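You operate a simulated robot arm through the tools that you are given. There is no shell and no other tool.

You run a simulated robot arm. Do the job below in one go: nothing can be reset, and whatever is moved stays where it is left.

JOB
Put things in order on the top of the sail table. At the end: the large white pad is on the crown plate; the yellow tape holder is on the silver grease tin; the green tube end stands where the large white pad stood; the wax stick stands where the green tube end stood; whatever was shut is shut again. Leave all else as you found it, and nothing knocked over. Set down upright: yellow tape holder.

Only the result counts: the job must be done as asked and must still hold three seconds after the hand-in. Knocking over, shifting, dropping, spilling or breaking anything else fails it.

ROBOT AND FRAMES
A 6-joint arm with a two-finger gripper, fixed in place. Base frame: the origin is at the foot of the arm, x ahead of it, y to its left, z up; the work surface is at about z = 0. Lengths are in m, angles in degrees, forces in N, time in s.
With the tool pointing down near the work surface it reaches from about 0.24 to 0.62 m from the base axis. Its first joint turns from -66.0 to 66.0 degrees. Payload 1.37 kg.
The tool frame sits at the grasp point between the pads (the TCP): z along the fingers, y along the line on which they close. The tips reach 0.022 m beyond it. The gripper opens to 0.092 m. The gripper's body begins 0.065 m behind the TCP.
Orientation is that of the tool frame in the base frame, as [roll, pitch, yaw] about the fixed x, y, z axes, in that order (R = Rz(yaw) Ry(pitch) Rx(roll)). With the fingers straight down and closing along the base's y, the tool's x points along the base's -x, its y along +y and its z along -z.

CONTROLS
- The arm moves only by the tool nudge_tool. Its argument "commands" is a list of rows, each an object (a shift or turn left out is 0, a gripper value left out holds the last) with "dp": the shift along the base's x, y, z in units of 500 mm (1.0 is 500 mm), a list of three; "rotation": the turn, a rotation vector about the base's x, y, z in units of 180 degrees (1.0 is 180 degrees), a list of three; "gripper": the gripper command, from -1 (fully open) to 1 (shut), values between in proportion. In form: [{"dp": [tx, ty, tz], "rotation": [rx, ry, rz], "gripper": gripper}, ...]. A call has 1 to 20 rows; each row is the pose to reach, as a shift and turn from the pose commanded when the call began. A call with a number of a shift or a turn outside -1 to 1 is refused whole. A row lasts 0.2 s, in which the tool goes at most 0.05 m and 8.6 degrees; a call with a longer step from one row to the next is refused whole, and so is a gripper value outside its range. A pose out of reach is approached as far as the arm can. The call stops where the force on the tool passes 40 N (or 10 N more than at its start, if that is more) or the arm is blocked; 0.2 s more then pass. The fingers move at their own pace and stop on an object; they squeeze with about 26 N. The grip force told is the motor's: it shows also when the fingers shut on nothing. Time passes only in rows, and 0.2 s behind the last, so rows that repeat a pose let the fingers close. The reply holds the time, the measured pose of the TCP, the force on the tool along the base axes, the opening and the grip force, in the units named above and with some noise, with the torque about the TCP (base axes, N m) and any sound that the robot's microphone picked up.
- Cameras (640 x 400 px; columns grow to the right, rows downward): "scene" is fixed at [0.0386, -0.4397, 0.5745]; the picture's right is [0.73, -0.69, 0.00], its down [-0.45, -0.48, -0.75] and it looks along [0.52, 0.55, -0.66] (base axes); focal length 286 px, centre (320, 200). "wrist" rides on the gripper at [0.071, 0.019, -0.102] in the tool frame; the picture's right is [-0.26, 0.97, 0.00], its down [-0.75, -0.20, -0.62] and it looks along [-0.60, -0.16, 0.78] (tool axes); focal length 280 px, centre (320, 200). There is no depth. A picture from a camera that has moved, and an enlarged one, comes with that camera's place and axes in the base frame and with its lens.
- get_image(camera): a new picture of that camera. The clock stands still meanwhile.
- close_up(camera, box): a new picture of the part [left, top, right, bottom] of that camera's present view, enlarged. The clock stands still meanwhile.
- sign_off(): hands the job in; it is judged then, once.

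Places have to be worked out from the pictures, the camera data and where the tool is seen. Open the gripper and draw the arm clear of the work before you hand the job in, unless the task says otherwise.

The tools are called after "Request:" as name(argument=value, ...) on one line, values as JSON. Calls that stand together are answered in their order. nudge_tool: Moves the arm, as the interface text tells. Its arguments: {"type":"object","properties":{"commands":{"type":"array","items":{"type":"object","properties":{"dp":{"type":"array","items":{"type":"number"}},"rotation":{"type":"array","items":{"type":"number"}},"gripper":{"type":"number"}}}}},"required":["commands"]} The other tools are called the same way: get_image (camera) takes a picture; close_up (camera, box) takes an enlarged picture of a part of a camera's view; sign_off () hands the job in.

At the start:

```text
time_s: 0.0
tool_pos: [0.3829, 0.1412, 0.3216]
tool_rot: [-180.0, -0.1, -179.9]
wrist_force: [0.3, 0.9, 0.0]
wrist_torque: [0.01, 0.04, -0.02]
width: 0.092
gripper_force: 0.1
```

scene: 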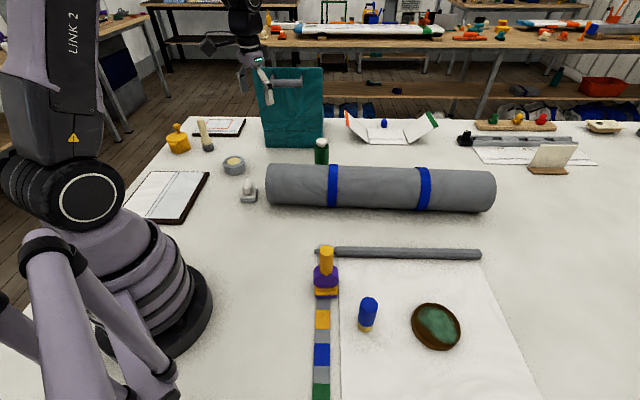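
wrist: 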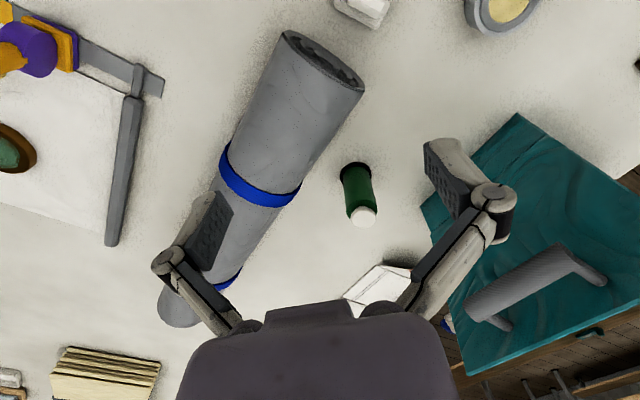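

I start by looking at the scene in detail to identify the objects.

Request:
close_up(camera="scene", box=[120, 100, 340, 230])

Request:
close_up(camera="scene", box=[290, 230, 550, 400])

Request:
close_up(camera="scene", box=[330, 90, 640, 220])

Request:
close_up(camera="wrist", box=[320, 0, 640, 200])

```text
2.91 times, centred on (230, 165) of scene
camera zoom: at [0.0386, -0.4397, 0.5745], right [0.73, -0.69, 0.0], down [-0.45, -0.48, -0.75], along [0.52, 0.55, -0.66], focal length 833 px, centre (582, 302)
```

zoom: 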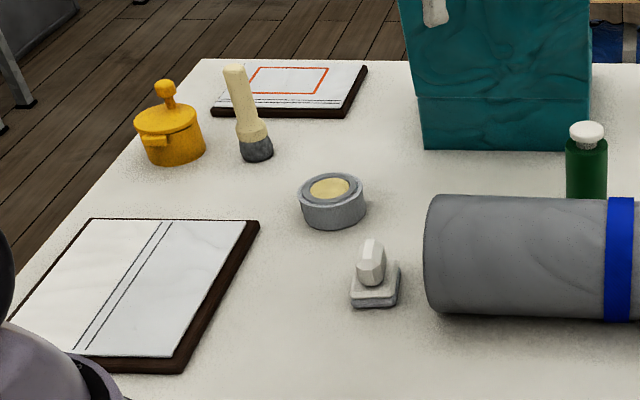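

```text
2.35 times, centred on (420, 315) of scene
camera zoom: at [0.0386, -0.4397, 0.5745], right [0.73, -0.69, 0.0], down [-0.45, -0.48, -0.75], along [0.52, 0.55, -0.66], focal length 674 px, centre (85, -71)
```

zoom: 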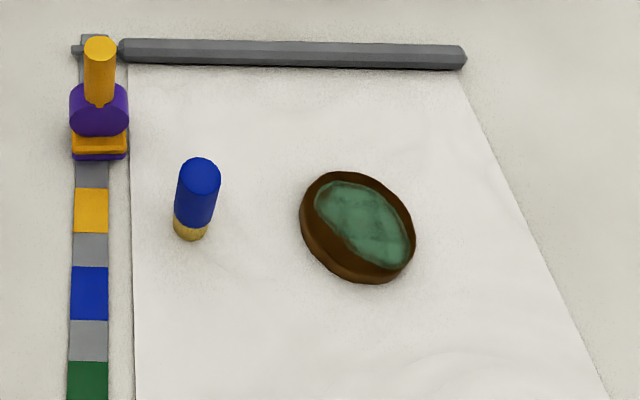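

```text
2.06 times, centred on (485, 155) of scene
camera zoom: at [0.0386, -0.4397, 0.5745], right [0.73, -0.69, 0.0], down [-0.45, -0.48, -0.75], along [0.52, 0.55, -0.66], focal length 591 px, centre (-21, 293)
```

zoom: 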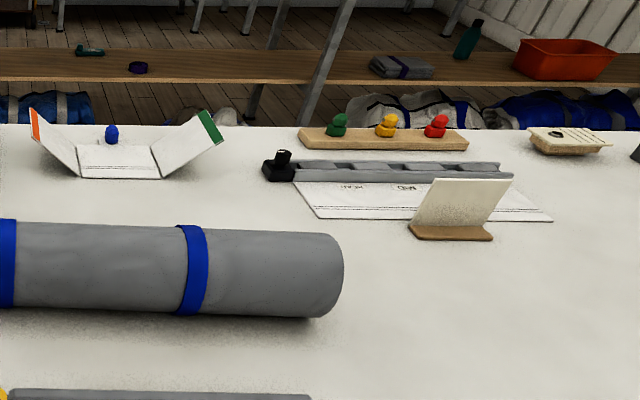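

```text
2.00 times, centred on (480, 100) of wrist
camera zoom: at [0.314, 0.1597, 0.4235], right [0.26, 0.97, 0.0], down [0.75, -0.2, 0.62], along [0.6, -0.16, -0.78], focal length 561 px, centre (0, 400)
```

zoom: 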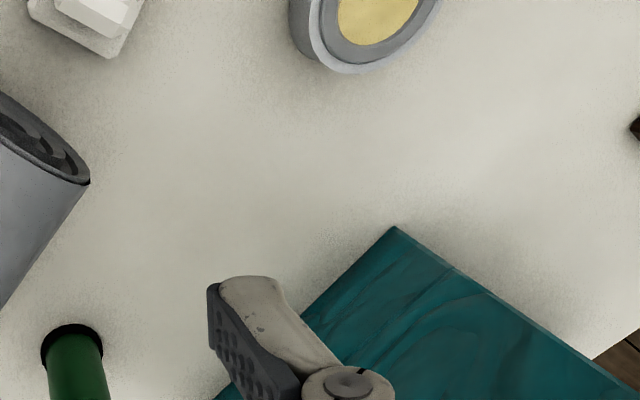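

I zoom in further on individual objects to identify the plates, the tins and the box.

Request:
close_up(camera="scene", box=[230, 145, 270, 210])

Request:
close_up(camera="scene", box=[160, 110, 250, 160])

Request:
close_up(camera="scene", box=[190, 0, 330, 160])

Request:
close_up(camera="scene", box=[330, 100, 450, 160])

Request:
close_up(camera="scene", box=[450, 105, 640, 185])

Request:
close_up(camera="scene", box=[300, 235, 360, 300])

```text
6.15 times, centred on (250, 178) of scene
camera zoom: at [0.0386, -0.4397, 0.5745], right [0.73, -0.69, 0.0], down [-0.45, -0.48, -0.75], along [0.52, 0.55, -0.66], focal length 1762 px, centre (751, 338)
```

zoom: 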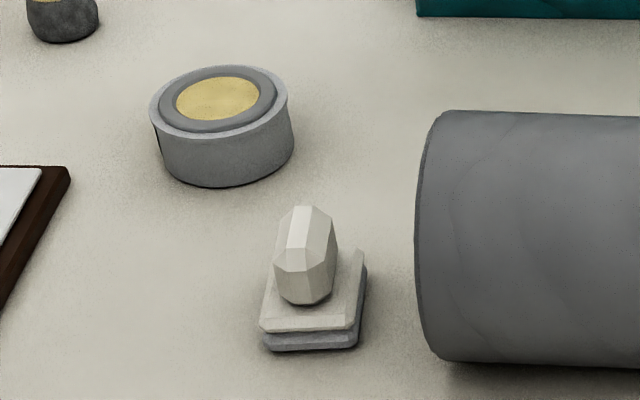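

```text
7.11 times, centred on (205, 135) of scene
camera zoom: at [0.0386, -0.4397, 0.5745], right [0.73, -0.69, 0.0], down [-0.45, -0.48, -0.75], along [0.52, 0.55, -0.66], focal length 2036 px, centre (1138, 662)
```

zoom: 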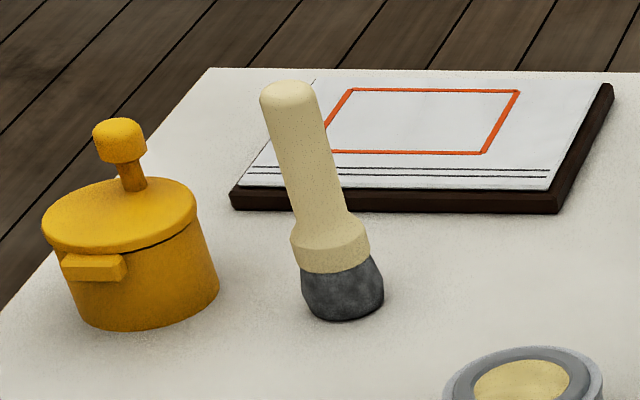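

```text
2.50 times, centred on (260, 80) of scene
camera zoom: at [0.0386, -0.4397, 0.5745], right [0.73, -0.69, 0.0], down [-0.45, -0.48, -0.75], along [0.52, 0.55, -0.66], focal length 716 px, centre (470, 500)
```

zoom: 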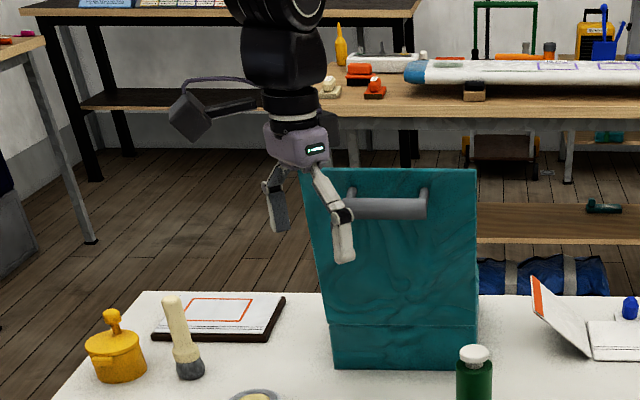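

```text
5.33 times, centred on (390, 130) of scene
camera zoom: at [0.0386, -0.4397, 0.5745], right [0.73, -0.69, 0.0], down [-0.45, -0.48, -0.75], along [0.52, 0.55, -0.66], focal length 1527 px, centre (-53, 573)
```

zoom: 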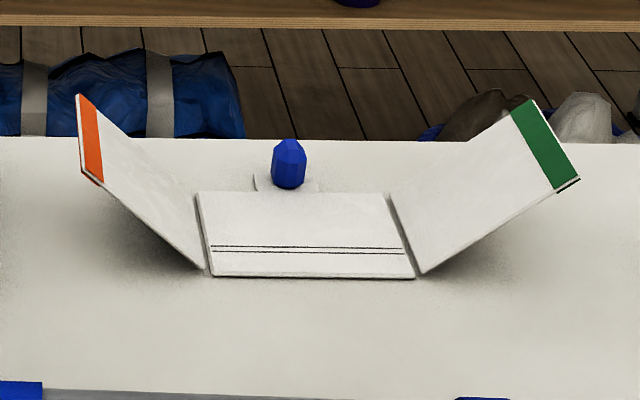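

```text
3.37 times, centred on (545, 145) of scene
camera zoom: at [0.0386, -0.4397, 0.5745], right [0.73, -0.69, 0.0], down [-0.45, -0.48, -0.75], along [0.52, 0.55, -0.66], focal length 965 px, centre (-438, 385)
```

zoom: 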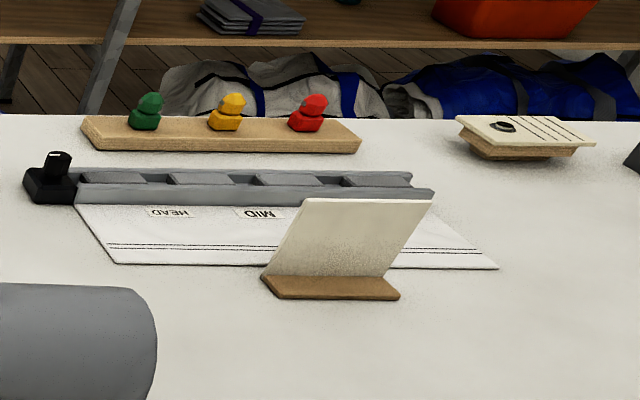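

```text
6.15 times, centred on (330, 268) of scene
camera zoom: at [0.0386, -0.4397, 0.5745], right [0.73, -0.69, 0.0], down [-0.45, -0.48, -0.75], along [0.52, 0.55, -0.66], focal length 1762 px, centre (258, -215)
```

zoom: 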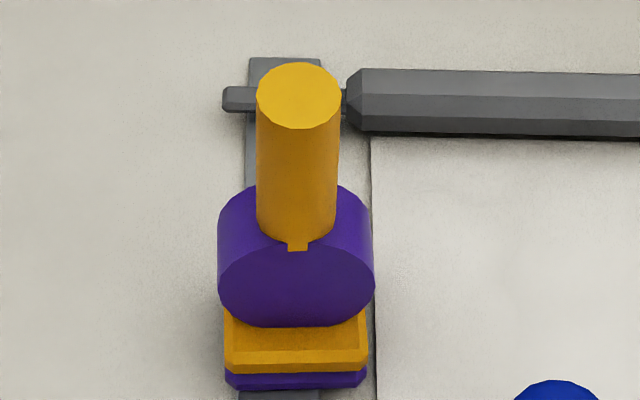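

The identities aren't all clear yet, so I lift the arm straight up a bit and look around with the wrist camera for labels. The space at 0.32–0.45 m height over the table centre is free.

Request:
nudge_tool(commands=[{"dp": [-0.05, 0, 0.06]}, {"dp": [-0.1, 0, 0.12]}, {"dp": [-0.15, 0, 0.18]}, {"dp": [-0.18, 0, 0.22]}])

Request:
get_image(camera="wrist")

Request:
get_image(camera="scene")

```text
time_s: 1.0
tool_pos: [0.2928, 0.14, 0.4317]
tool_rot: [180.0, -0.1, -180.0]
wrist_force: [-0.5, 0.2, 0.6]
wrist_torque: [-0.04, 0.03, -0.02]
width: 0.0919
gripper_force: 0.1
```

```text
taken
camera wrist: at [0.2233, 0.1584, 0.5347], right [0.26, 0.96, 0.0], down [0.75, -0.2, 0.62], along [0.6, -0.16, -0.78], focal length 280 px, centre (320, 200)
```

wrist: 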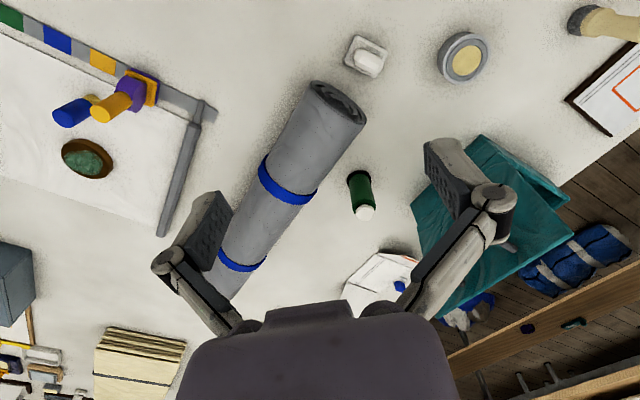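

```text
taken
```

scene: 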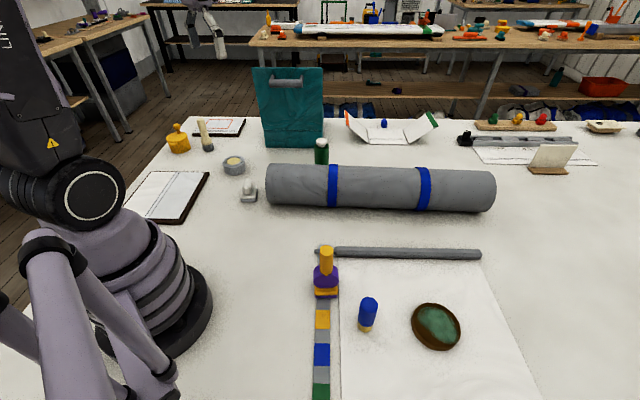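

The higher view shows more; I enlarge its parts.

Request:
close_up(camera="wrist", box=[320, 0, 640, 200])

Request:
close_up(camera="wrist", box=[0, 0, 320, 200])

Request:
close_up(camera="wrist", box=[0, 220, 240, 400])

Request:
close_up(camera="scene", box=[240, 55, 340, 165])

Request:
close_up(camera="scene", box=[340, 285, 480, 365])

```text
2.00 times, centred on (480, 100) of wrist
camera zoom: at [0.2233, 0.1584, 0.5347], right [0.26, 0.96, 0.0], down [0.75, -0.2, 0.62], along [0.6, -0.16, -0.78], focal length 561 px, centre (0, 400)
```

zoom: 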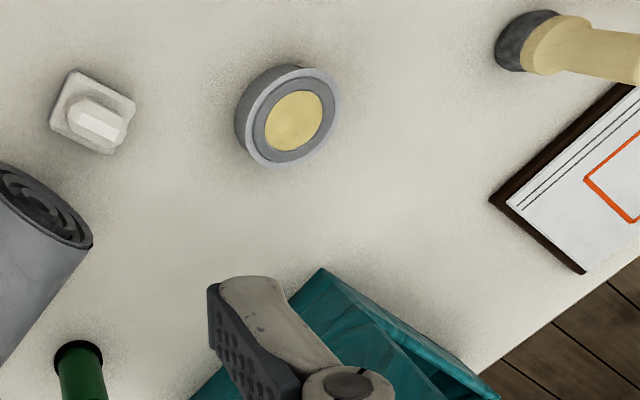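

```text
2.00 times, centred on (160, 100) of wrist
camera zoom: at [0.2233, 0.1584, 0.5347], right [0.26, 0.96, 0.0], down [0.75, -0.2, 0.62], along [0.6, -0.16, -0.78], focal length 561 px, centre (640, 400)
```

zoom: 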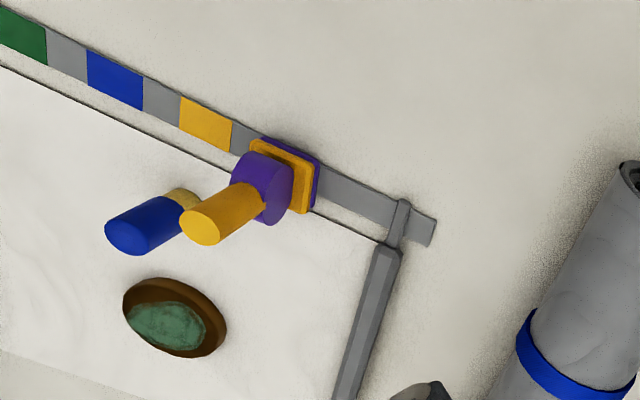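

```text
2.22 times, centred on (120, 310) of wrist
camera zoom: at [0.2233, 0.1584, 0.5347], right [0.26, 0.96, 0.0], down [0.75, -0.2, 0.62], along [0.6, -0.16, -0.78], focal length 623 px, centre (764, -44)
```

zoom: 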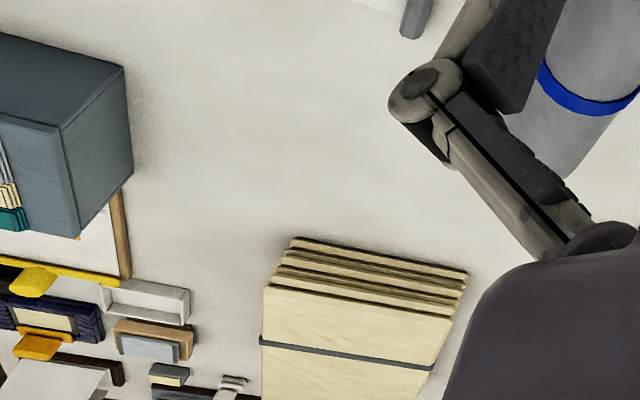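

```text
3.64 times, centred on (290, 110) of scene
camera zoom: at [0.0386, -0.4397, 0.5745], right [0.73, -0.69, 0.0], down [-0.45, -0.48, -0.75], along [0.52, 0.55, -0.66], focal length 1041 px, centre (429, 527)
```

zoom: 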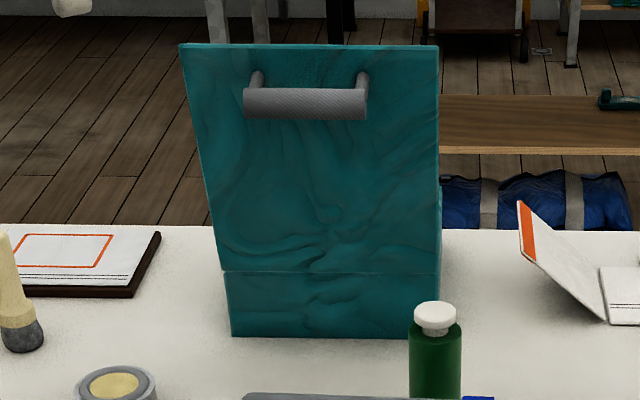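

```text
4.57 times, centred on (410, 325) of scene
camera zoom: at [0.0386, -0.4397, 0.5745], right [0.73, -0.69, 0.0], down [-0.45, -0.48, -0.75], along [0.52, 0.55, -0.66], focal length 1309 px, centre (-91, -371)
```

zoom: 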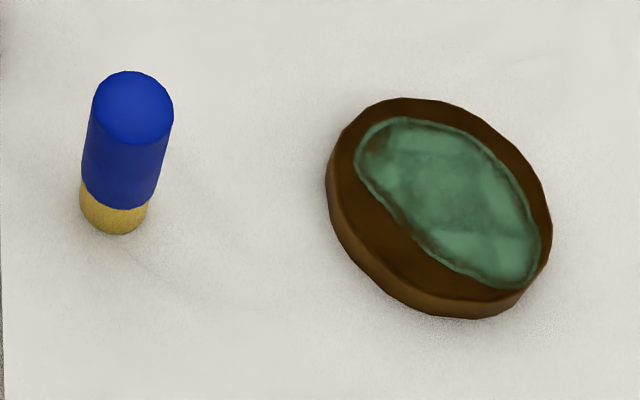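

There is more of the table to the right (−y). I swing the arm round at this height to view the middle and right side.

Request:
nudge_tool(commands=[{"dp": [0.031, -0.076, 0], "rotation": [0, 0, -0.0406]}, {"dp": [0.051, -0.156, 0], "rotation": [0, 0, -0.0811]}, {"dp": [0.062, -0.238, 0], "rotation": [0, 0, -0.1217]}, {"dp": [0.062, -0.321, 0], "rotation": [0, 0, -0.1622]}])

Request:
get_image(camera="wrist")

```text
time_s: 2.0
tool_pos: [0.3246, -0.0213, 0.4311]
tool_rot: [180.0, 0.1, 150.7]
wrist_force: [0.3, -0.6, 0.8]
wrist_torque: [0.01, 0.06, 0.02]
width: 0.0919
gripper_force: 0.1
```

```text
taken
camera wrist: at [0.2736, 0.0306, 0.5329], right [0.7, 0.71, 0.0], down [0.56, -0.55, 0.62], along [0.45, -0.44, -0.78], focal length 280 px, centre (320, 200)
```

wrist: 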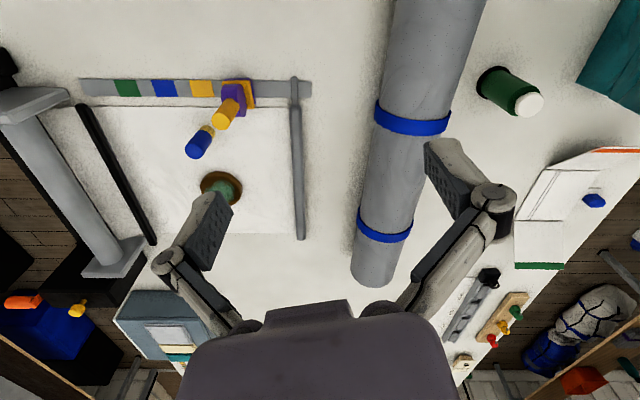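

I continue the swing to the right end of the table.

Request:
nudge_tool(commands=[{"dp": [-0.011, -0.082, 0], "rotation": [0, 0, -0.0406]}, {"dp": [-0.031, -0.162, 0], "rotation": [0, 0, -0.0811]}, {"dp": [-0.062, -0.239, 0], "rotation": [0, 0, -0.1217]}, {"dp": [-0.102, -0.311, 0], "rotation": [0, 0, -0.1622]}, {"dp": [-0.151, -0.377, 0], "rotation": [0, 0, -0.2028]}])

Request:
get_image(camera="wrist")

Request:
close_up(camera="wrist", box=[320, 100, 640, 300])

```text
time_s: 3.2
tool_pos: [0.2491, -0.2096, 0.4297]
tool_rot: [179.9, 0.1, 114.2]
wrist_force: [0.3, -0.1, -0.2]
wrist_torque: [0.0, -0.02, 0.01]
width: 0.092
gripper_force: 0.0
```

```text
taken
camera wrist: at [0.2385, -0.1366, 0.5328], right [0.99, 0.16, 0.0], down [0.12, -0.77, 0.62], along [0.1, -0.62, -0.78], focal length 280 px, centre (320, 200)
```

wrist: 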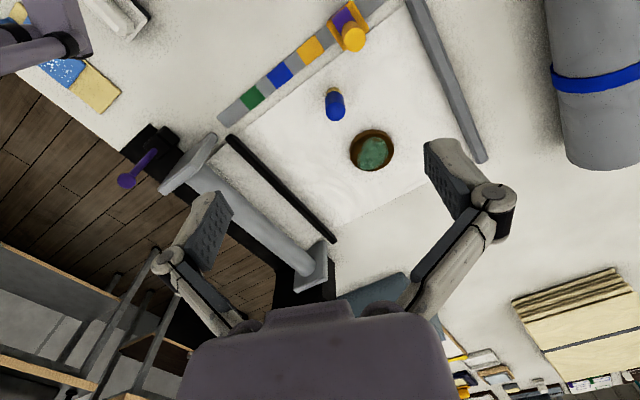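

```text
2.00 times, centred on (480, 200) of wrist
camera zoom: at [0.2385, -0.1366, 0.5328], right [0.99, 0.16, 0.0], down [0.12, -0.77, 0.62], along [0.1, -0.62, -0.78], focal length 561 px, centre (0, 200)
```

zoom: 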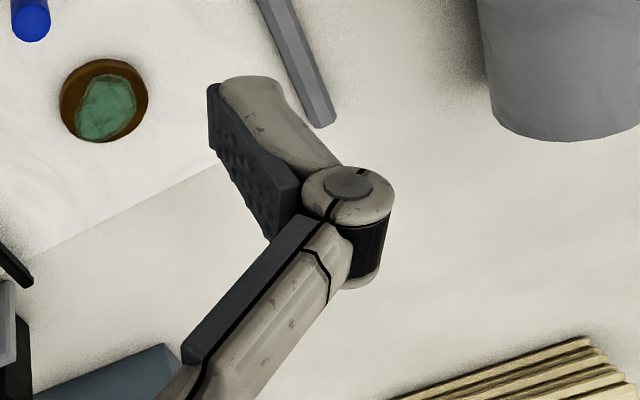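

Nothing new to the right within reach except stored items at the far end. Now I swing back to the left to examine the teal box and the area at the left of the table.

Request:
nudge_tool(commands=[{"dp": [0.049, 0.066, 0], "rotation": [0, 0, 0.0406]}, {"dp": [0.089, 0.138, 0], "rotation": [0, 0, 0.0811]}, {"dp": [0.12, 0.215, 0], "rotation": [0, 0, 0.1217]}, {"dp": [0.14, 0.295, 0], "rotation": [0, 0, 0.1622]}, {"dp": [0.151, 0.377, 0], "rotation": [0, 0, 0.2028]}, {"dp": [0.151, 0.46, 0], "rotation": [0, 0, 0.2434]}, {"dp": [0.14, 0.542, 0], "rotation": [0, 0, 0.2839]}, {"dp": [0.12, 0.622, 0.01], "rotation": [0, 0, 0.3245]}, {"dp": [0.089, 0.698, 0.03], "rotation": [0, 0, 0.365]}, {"dp": [0.049, 0.77, 0.06], "rotation": [0, 0, 0.4056]}, {"dp": [0.0, 0.836, 0.09], "rotation": [0, 0, 0.4462]}])

Request:
get_image(camera="wrist")

Request:
get_image(camera="scene")

```text
time_s: 5.6
tool_pos: [0.2493, 0.2111, 0.4773]
tool_rot: [-180.0, 0.0, -165.3]
wrist_force: [0.5, -0.6, 0.0]
wrist_torque: [0.01, 0.03, -0.02]
width: 0.092
gripper_force: 0.1
```

```text
taken
camera wrist: at [0.1774, 0.2104, 0.5792], right [0.01, 1.0, 0.0], down [0.78, -0.01, 0.62], along [0.62, 0.0, -0.78], focal length 280 px, centre (320, 200)
```

wrist: 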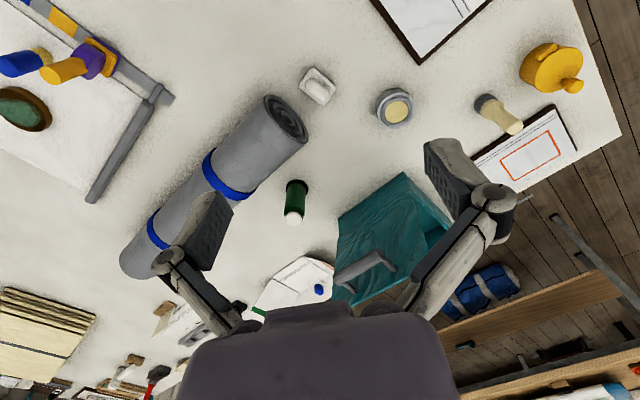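

```text
taken
```

scene: 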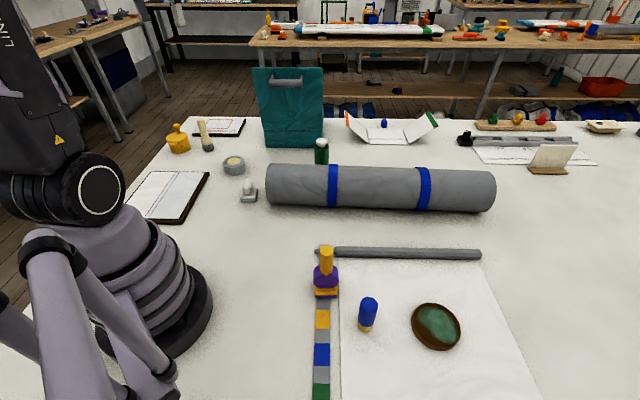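

Request:
close_up(camera="wrist", box=[240, 160, 480, 320])

Request:
close_up(camera="wrist", box=[0, 280, 240, 400])

Request:
close_up(camera="wrist", box=[280, 0, 640, 200])

```text
2.50 times, centred on (360, 240) of wrist
camera zoom: at [0.1774, 0.2104, 0.5792], right [0.01, 1.0, 0.0], down [0.78, -0.01, 0.62], along [0.62, 0.0, -0.78], focal length 701 px, centre (220, 100)
```

zoom: 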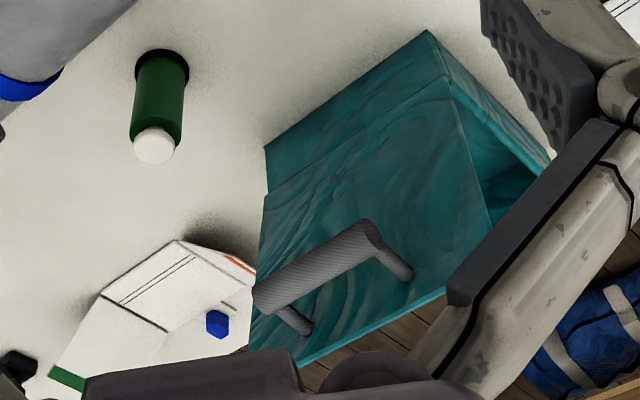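

```text
2.67 times, centred on (120, 340) of wrist
camera zoom: at [0.1774, 0.2104, 0.5792], right [0.01, 1.0, 0.0], down [0.78, -0.01, 0.62], along [0.62, 0.0, -0.78], focal length 748 px, centre (853, -173)
```

zoom: 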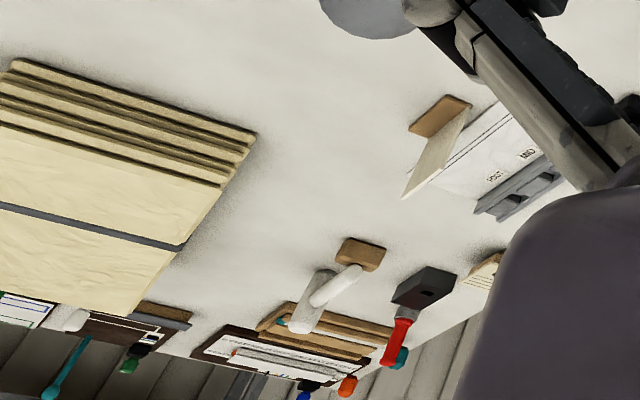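

```text
1.78 times, centred on (460, 100) of wrist
camera zoom: at [0.1774, 0.2104, 0.5792], right [0.01, 1.0, 0.0], down [0.78, -0.01, 0.62], along [0.62, 0.0, -0.78], focal length 498 px, centre (71, 378)
```

zoom: 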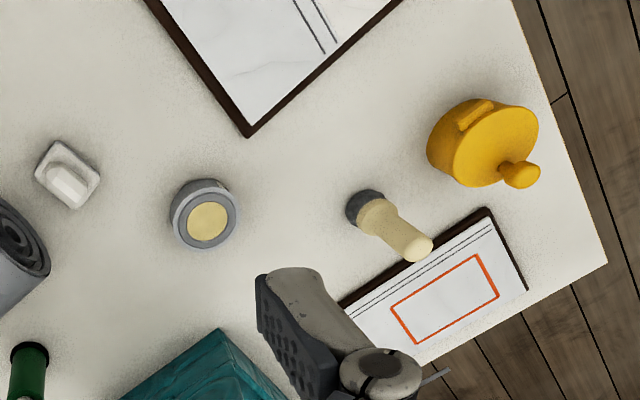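

The teal piece is an open low box (lid stands up), out of reach. Candidates in reach: white pad ≈(0.336,0.198), grease tin ≈(0.38,0.36), green tube end ≈(0.605,0.153), purple/yellow tape holder ≈(0.286,−0.195), blue/gold wax stick ≈(0.29,−0.31), brown disc ≈(0.39,−0.41). I go above the white pad for a close look.

Request:
nudge_tool(commands=[{"dp": [0.04, -0.006, -0.09], "rotation": [0, 0, -0.02]}, {"dp": [0.08, -0.012, -0.18], "rotation": [0, 0, -0.04]}, {"dp": [0.12, -0.018, -0.27], "rotation": [0, 0, -0.06]}, {"dp": [0.16, -0.022, -0.36], "rotation": [0, 0, -0.0811]}, {"dp": [0.17, -0.024, -0.45], "rotation": [0, 0, -0.0811]}, {"dp": [0.17, -0.024, -0.52], "rotation": [0, 0, -0.0811]}])

Request:
get_image(camera="wrist")

Request:
get_image(camera="scene")

```text
time_s: 7.0
tool_pos: [0.3347, 0.1971, 0.2153]
tool_rot: [180.0, -0.1, -180.0]
wrist_force: [-0.5, 0.2, 0.0]
wrist_torque: [-0.01, 0.01, -0.02]
width: 0.0921
gripper_force: 0.0
```

```text
taken
camera wrist: at [0.2642, 0.2159, 0.3169], right [0.26, 0.97, 0.0], down [0.75, -0.2, 0.63], along [0.6, -0.16, -0.78], focal length 280 px, centre (320, 200)
```

wrist: 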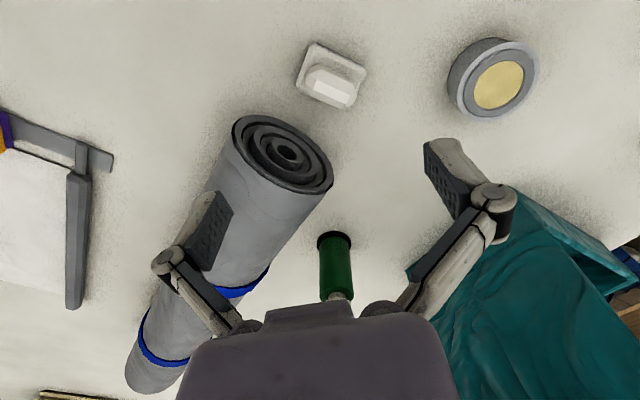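

```text
taken
```

scene: 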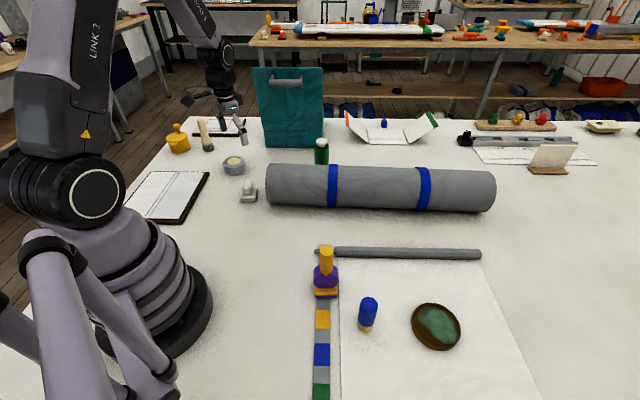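

I enlarge the pad, tin and green tube end in this view.

Request:
close_up(camera="wrist", box=[280, 20, 400, 130])

Request:
close_up(camera="wrist", box=[430, 20, 550, 130])

Request:
close_up(camera="wrist", box=[280, 210, 400, 310])

Request:
close_up(camera="wrist", box=[400, 180, 640, 380])

```text
3.64 times, centred on (340, 75) of wrist
camera zoom: at [0.2642, 0.2159, 0.3169], right [0.26, 0.97, 0.0], down [0.75, -0.2, 0.63], along [0.6, -0.16, -0.78], focal length 1020 px, centre (247, 654)
```

zoom: 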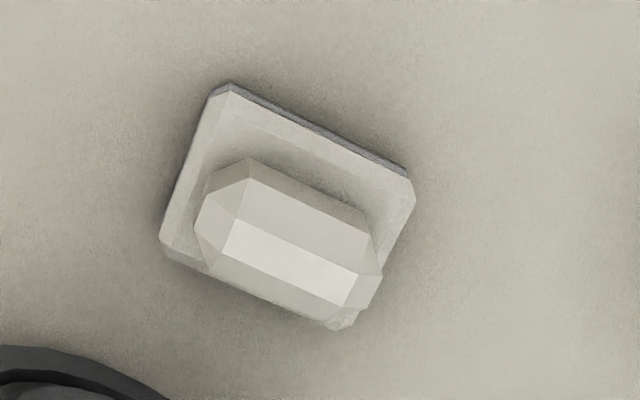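

```text
3.64 times, centred on (490, 75) of wrist
camera zoom: at [0.2642, 0.2159, 0.3169], right [0.26, 0.97, 0.0], down [0.75, -0.2, 0.63], along [0.6, -0.16, -0.78], focal length 1020 px, centre (-298, 654)
```

zoom: 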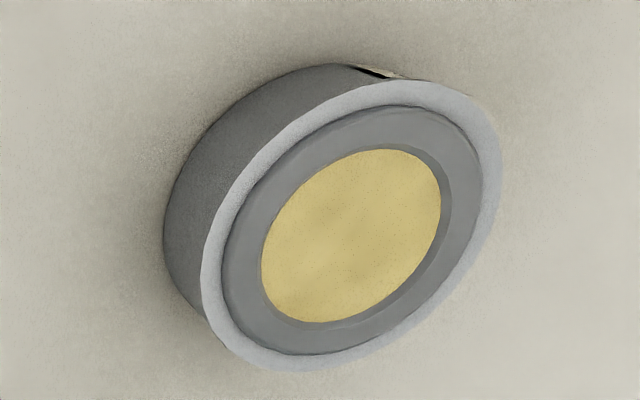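

```text
4.00 times, centred on (340, 260) of wrist
camera zoom: at [0.2642, 0.2159, 0.3169], right [0.26, 0.97, 0.0], down [0.75, -0.2, 0.63], along [0.6, -0.16, -0.78], focal length 1122 px, centre (240, -40)
```

zoom: 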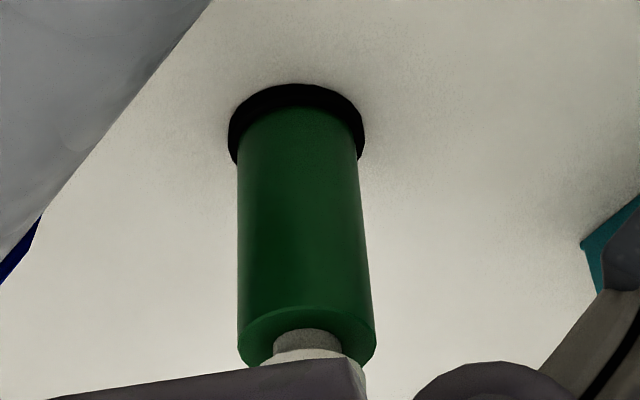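

```text
2.00 times, centred on (520, 280) of wrist
camera zoom: at [0.2642, 0.2159, 0.3169], right [0.26, 0.97, 0.0], down [0.75, -0.2, 0.63], along [0.6, -0.16, -0.78], focal length 561 px, centre (-80, 40)
```

zoom: 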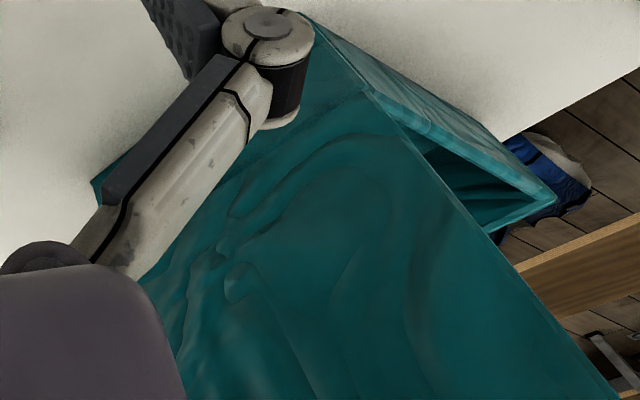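

The open box is confirmed and the pad has a ridge-shaped handle running along about 53°, centred near (0.346, 0.2055), top ≈0.055. I align the fingers across the ridge and come down part way to check.

Request:
nudge_tool(commands=[{"dp": [0.003, 0.002, 0], "rotation": [0, 0, 0.042], "gripper": -0.3}, {"dp": [0.006, 0.004, -0.02], "rotation": [0, 0, 0.084]}, {"dp": [0.01, 0.007, -0.04], "rotation": [0, 0, 0.126]}, {"dp": [0.014, 0.01, -0.07], "rotation": [0, 0, 0.168]}, {"dp": [0.018, 0.013, -0.1], "rotation": [0, 0, 0.21]}, {"dp": [0.0226, 0.0168, -0.13], "rotation": [0, 0, 0.252]}, {"dp": [0.0226, 0.0168, -0.17], "rotation": [0, 0, 0.294]}, {"dp": [0.0226, 0.0168, -0.19], "rotation": [0, 0, 0.294]}])

Request:
get_image(camera="wrist")

Request:
close_up(camera="scene", box=[190, 120, 310, 220])

```text
time_s: 8.8
tool_pos: [0.3457, 0.2073, 0.1207]
tool_rot: [179.9, 0.0, -127.0]
wrist_force: [-0.3, 0.6, 0.5]
wrist_torque: [0.0, 0.0, -0.03]
width: 0.0596
gripper_force: 0.0
```

```text
taken
camera wrist: at [0.2886, 0.1612, 0.2235], right [-0.61, 0.79, 0.0], down [0.62, 0.48, 0.63], along [0.49, 0.38, -0.78], focal length 280 px, centre (320, 200)
```

wrist: 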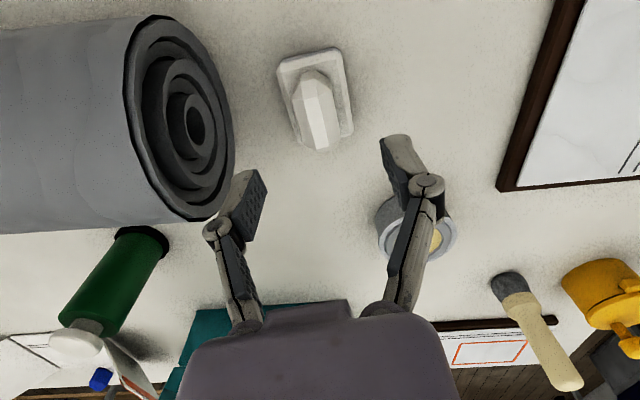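

```text
4.00 times, centred on (250, 170) of scene
camera zoom: at [0.0386, -0.4397, 0.5745], right [0.73, -0.69, 0.0], down [-0.45, -0.48, -0.75], along [0.52, 0.55, -0.66], focal length 1145 px, centre (600, 320)
```

zoom: 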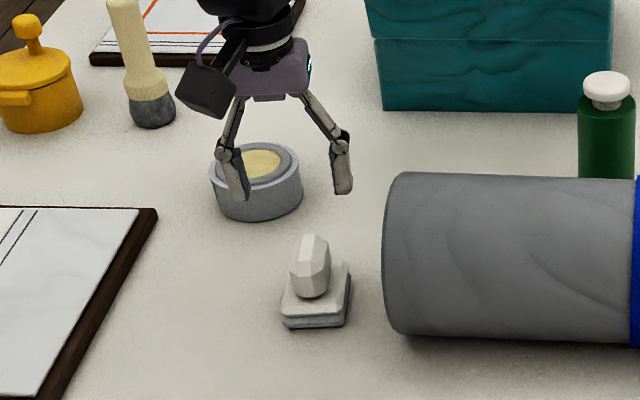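

The pad is nearly centred between the fingers. I zoom in to check the ridge angle.

Request:
close_up(camera="wrist", box=[260, 30, 380, 170])

```text
2.86 times, centred on (320, 100) of wrist
camera zoom: at [0.2886, 0.1612, 0.2235], right [-0.61, 0.79, 0.0], down [0.62, 0.48, 0.63], along [0.49, 0.38, -0.78], focal length 801 px, centre (320, 486)
```

zoom: 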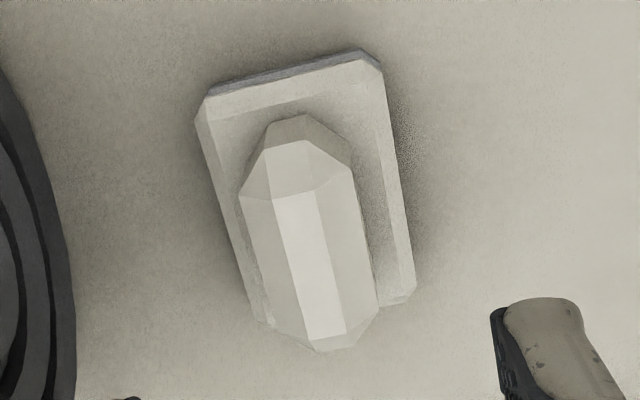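

The ridge runs at about 48°, centred (0.347, 0.2045). I correct the angle by −5°, descend, and close on the handle.

Request:
nudge_tool(commands=[{"dp": [0.004, -0.0046, -0.03], "rotation": [0, 0, -0.028]}, {"dp": [0.004, -0.0046, -0.08], "rotation": [0, 0, -0.028]}, {"dp": [0.004, -0.0046, -0.12], "rotation": [0, 0, -0.028]}, {"dp": [0.004, -0.0046, -0.15], "rotation": [0, 0, -0.028]}, {"dp": [0.004, -0.0046, -0.15], "rotation": [0, 0, -0.028], "gripper": -0.3}])

Request:
get_image(camera="wrist")

Request:
close_up(camera="scene", box=[190, 120, 310, 220])

```text
time_s: 10.0
tool_pos: [0.3485, 0.2048, 0.0454]
tool_rot: [179.9, 0.0, -132.1]
wrist_force: [0.3, -0.2, 0.0]
wrist_torque: [0.0, 0.03, -0.02]
width: 0.06
gripper_force: 0.0
```

```text
taken
camera wrist: at [0.287, 0.1642, 0.1484], right [-0.54, 0.84, 0.0], down [0.66, 0.42, 0.62], along [0.53, 0.34, -0.78], focal length 280 px, centre (320, 200)
```

wrist: 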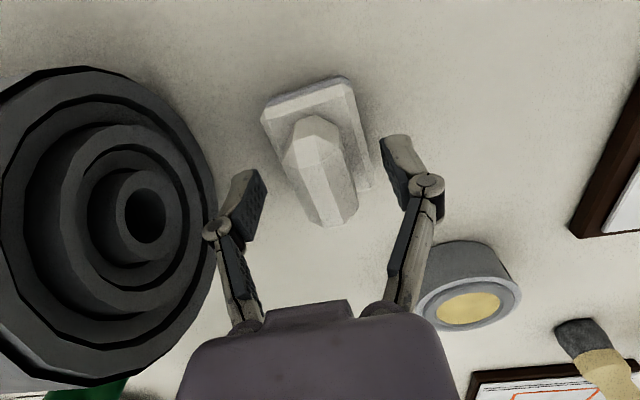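

```text
4.00 times, centred on (250, 170) of scene
camera zoom: at [0.0386, -0.4397, 0.5745], right [0.73, -0.69, 0.0], down [-0.45, -0.48, -0.75], along [0.52, 0.55, -0.66], focal length 1145 px, centre (600, 320)
```

zoom: 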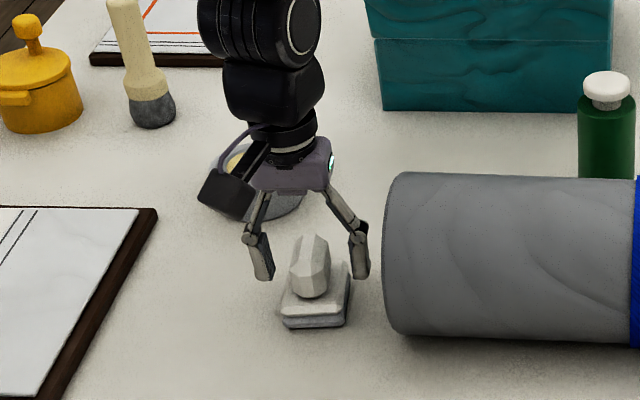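

The fingers straddle the handle well. I close the gripper.

Request:
nudge_tool(commands=[{"gripper": 0.5}, {"gripper": 1}, {"gripper": 1}, {"gripper": 1}])

Request:
get_image(camera="wrist")

```text
time_s: 11.0
tool_pos: [0.3482, 0.2046, 0.0463]
tool_rot: [179.9, 0.0, -132.2]
wrist_force: [-0.4, 0.5, 1.7]
wrist_torque: [-0.01, -0.05, 0.01]
width: 0.0243
gripper_force: 26.0
```

```text
taken
camera wrist: at [0.287, 0.1643, 0.1487], right [-0.54, 0.84, 0.0], down [0.66, 0.42, 0.63], along [0.53, 0.34, -0.78], focal length 280 px, centre (320, 200)
```

wrist: 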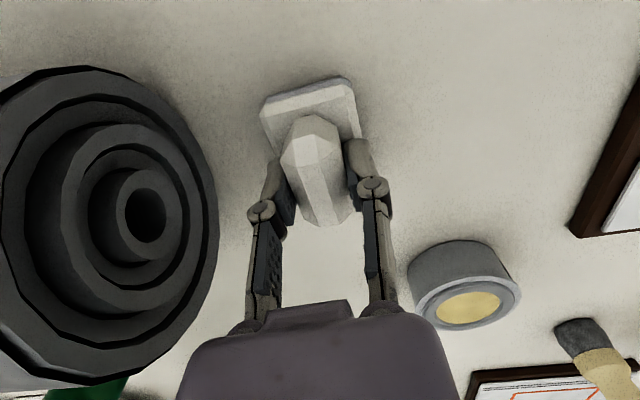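

The pad is held (width 0.024, 26 N). I lift it to about 0.25 m and carry it across to near the brown disc, turning the hand to a neutral yaw.

Request:
nudge_tool(commands=[{"dp": [0, 0, 0.05], "gripper": 1}, {"dp": [0, 0, 0.14]}, {"dp": [0, 0, 0.23]}, {"dp": [0, 0, 0.32]}, {"dp": [0, 0, 0.4]}])

Request:
nudge_tool(commands=[{"dp": [0.0, -0.08, 0], "rotation": [0, 0, -0.034]}, {"dp": [0.0, -0.17, 0], "rotation": [0, 0, -0.068]}, {"dp": [0.0, -0.26, 0], "rotation": [0, 0, -0.102]}, {"dp": [0.0, -0.35, 0], "rotation": [0, 0, -0.137]}, {"dp": [0.0, -0.44, 0], "rotation": [0, 0, -0.171]}, {"dp": [0.0, -0.53, 0], "rotation": [0, 0, -0.205]}, {"dp": [0.0, -0.62, 0], "rotation": [0, 0, -0.239]}, {"dp": [0.0, -0.71, 0], "rotation": [0, 0, -0.273]}, {"dp": [0.0, -0.8, 0], "rotation": [0, 0, -0.308]}, {"dp": [0.0, -0.89, 0], "rotation": [0, 0, -0.342]}, {"dp": [0.01, -0.97, 0], "rotation": [0, 0, -0.376]}, {"dp": [0.02, -1.0, 0], "rotation": [0, 0, -0.41]}, {"dp": [0.03, -1.0, 0], "rotation": [0, 0, -0.444]}])

Request:
get_image(camera="wrist")

Request:
get_image(camera="scene")

```text
time_s: 12.2
tool_pos: [0.3473, 0.2063, 0.2459]
tool_rot: [180.0, 0.0, -132.1]
wrist_force: [0.3, 0.1, -0.1]
wrist_torque: [0.02, 0.03, 0.0]
width: 0.024
gripper_force: 26.0
```

```text
time_s: 15.0
tool_pos: [0.362, -0.2956, 0.2472]
tool_rot: [180.0, 0.0, 147.9]
wrist_force: [0.9, 0.7, -0.7]
wrist_torque: [0.0, -0.04, -0.01]
width: 0.0239
gripper_force: 25.9
```

```text
taken
camera wrist: at [0.3136, -0.2426, 0.3489], right [0.74, 0.68, 0.0], down [0.53, -0.57, 0.62], along [0.42, -0.46, -0.78], focal length 280 px, centre (320, 200)
```

wrist: 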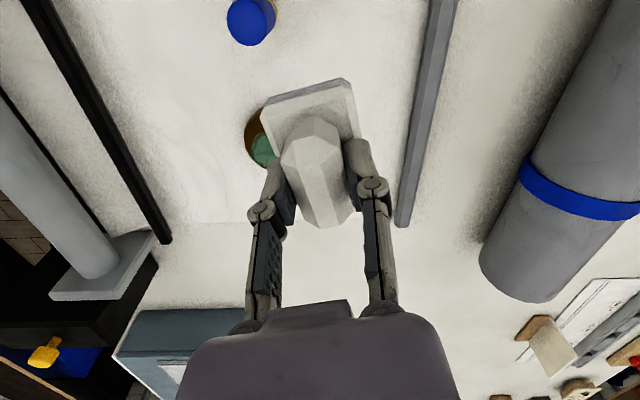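

```text
taken
```

scene: 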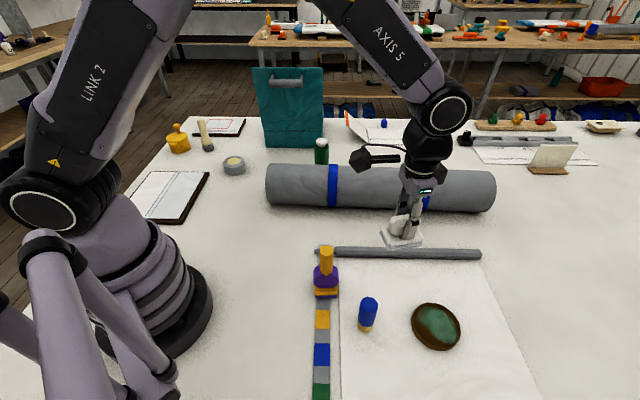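

The held pad hides the disc from the wrist camera; I sidestep a little so that the disc shows clear of it.

Request:
nudge_tool(commands=[{"dp": [0.06, 0.055, 0], "gripper": 1}, {"dp": [0.14, 0.13, 0]}])

Request:
get_image(camera="wrist")

Request:
close_up(camera="wrist", box=[160, 90, 280, 190])

Request:
close_up(camera="scene", box=[396, 290, 476, 360])

```text
refused: row 2 steps farther than a row can; nothing moved
```

```text
taken
camera wrist: at [0.3136, -0.2426, 0.3489], right [0.74, 0.68, 0.0], down [0.53, -0.57, 0.62], along [0.42, -0.46, -0.78], focal length 280 px, centre (320, 200)
```

wrist: 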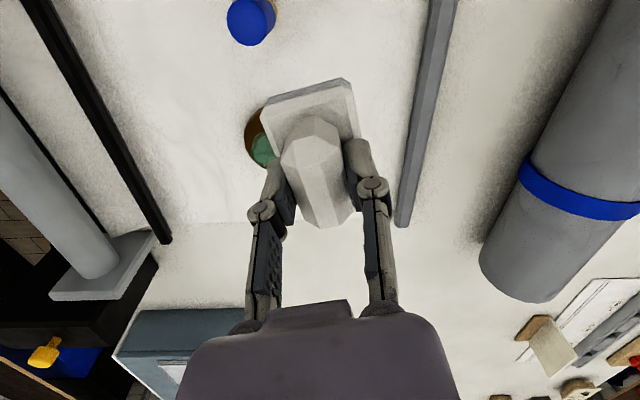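

```text
4.00 times, centred on (220, 140) of wrist
camera zoom: at [0.3136, -0.2426, 0.3489], right [0.74, 0.68, 0.0], down [0.53, -0.57, 0.62], along [0.42, -0.46, -0.78], focal length 1122 px, centre (720, 440)
```

zoom: 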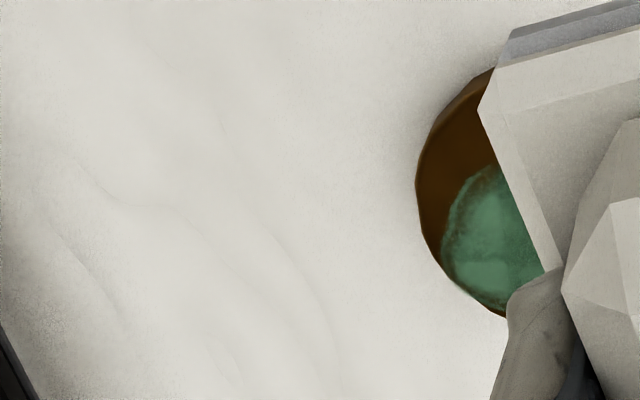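

```text
5.71 times, centred on (436, 325) of scene
camera zoom: at [0.0385, -0.4398, 0.5745], right [0.73, -0.69, 0.0], down [-0.45, -0.48, -0.75], along [0.52, 0.55, -0.66], focal length 1636 px, centre (-343, -514)
```

zoom: 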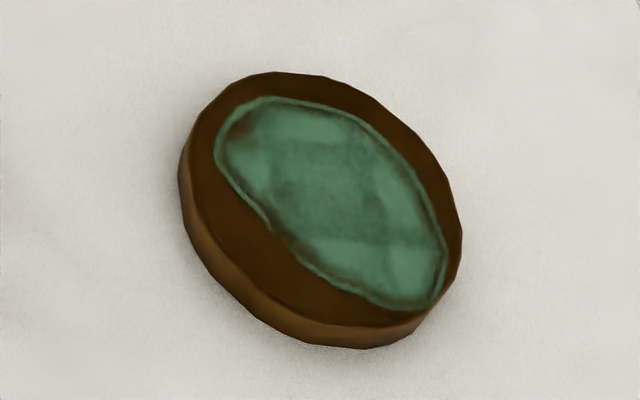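

I redo the sidestep with smaller steps.

Request:
nudge_tool(commands=[{"dp": [0.05, 0.047, 0], "gripper": 1}, {"dp": [0.11, 0.1, 0]}, {"dp": [0.14, 0.13, 0]}])

Request:
get_image(camera="wrist")

Request:
close_up(camera="wrist", box=[160, 90, 280, 190])

```text
time_s: 15.8
tool_pos: [0.4323, -0.2307, 0.2482]
tool_rot: [180.0, -0.1, 148.0]
wrist_force: [-0.6, 0.7, -0.8]
wrist_torque: [-0.05, 0.0, 0.0]
width: 0.0245
gripper_force: 26.0
```

```text
taken
camera wrist: at [0.3841, -0.1775, 0.3492], right [0.73, 0.68, 0.0], down [0.53, -0.57, 0.62], along [0.42, -0.46, -0.78], focal length 280 px, centre (320, 200)
```

wrist: 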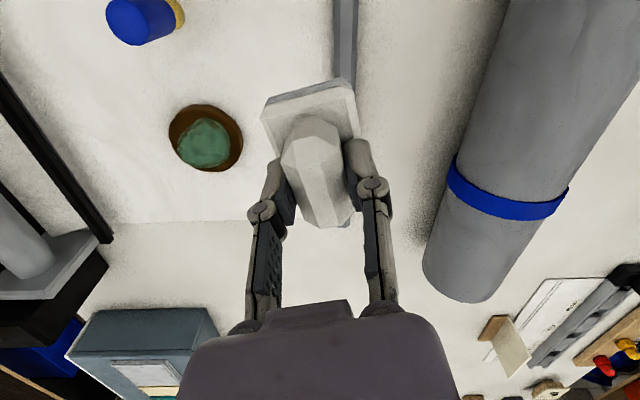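

```text
4.00 times, centred on (220, 140) of wrist
camera zoom: at [0.3841, -0.1775, 0.3492], right [0.73, 0.68, 0.0], down [0.53, -0.57, 0.62], along [0.42, -0.46, -0.78], focal length 1122 px, centre (720, 440)
```

zoom: 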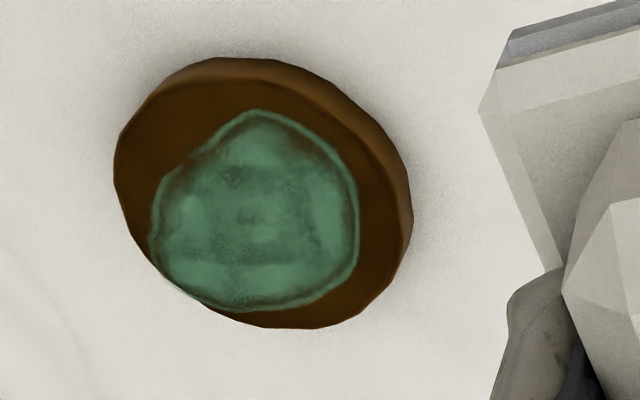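

The disc's top centre computes to about (0.387, −0.403). I carry the pad over it and lower to just above.

Request:
nudge_tool(commands=[{"dp": [-0.022, -0.086, 0], "gripper": 1}, {"dp": [-0.045, -0.172, 0]}, {"dp": [-0.067, -0.258, 0]}, {"dp": [-0.0894, -0.3446, 0]}, {"dp": [-0.0894, -0.3446, -0.09]}, {"dp": [-0.0894, -0.3446, -0.18]}, {"dp": [-0.0894, -0.3446, -0.25]}, {"dp": [-0.0894, -0.3446, -0.3]}, {"dp": [-0.0894, -0.3446, -0.325]}, {"dp": [-0.0894, -0.3446, -0.325]}])

Request:
close_up(camera="scene", box=[376, 250, 496, 370])

Request:
get_image(camera="wrist")

```text
time_s: 18.0
tool_pos: [0.3882, -0.404, 0.0824]
tool_rot: [180.0, 0.0, 147.9]
wrist_force: [-0.2, 0.3, -0.5]
wrist_torque: [0.03, -0.01, 0.0]
width: 0.024
gripper_force: 26.5
```

```text
3.33 times, centred on (436, 310) of scene
camera zoom: at [0.0386, -0.4398, 0.5745], right [0.73, -0.69, 0.0], down [-0.45, -0.48, -0.75], along [0.52, 0.55, -0.66], focal length 954 px, centre (-67, -167)
```

zoom: 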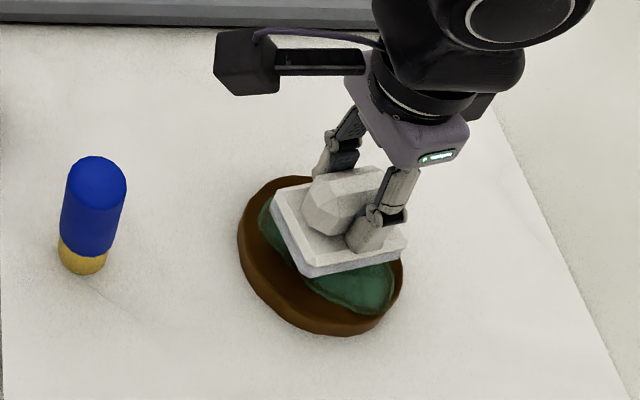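

```text
taken
camera wrist: at [0.3394, -0.3508, 0.1854], right [0.73, 0.68, 0.0], down [0.53, -0.57, 0.63], along [0.42, -0.46, -0.78], focal length 280 px, centre (320, 200)
```

wrist: 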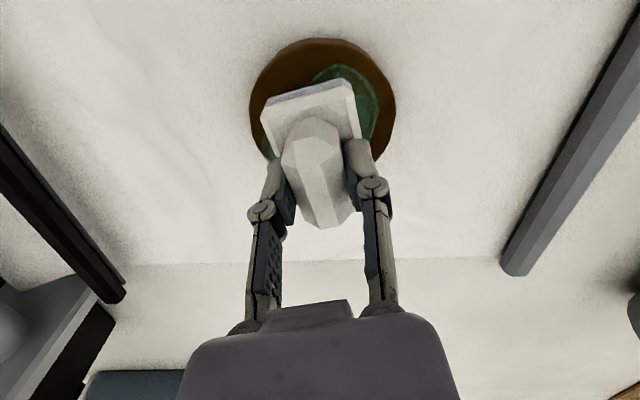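

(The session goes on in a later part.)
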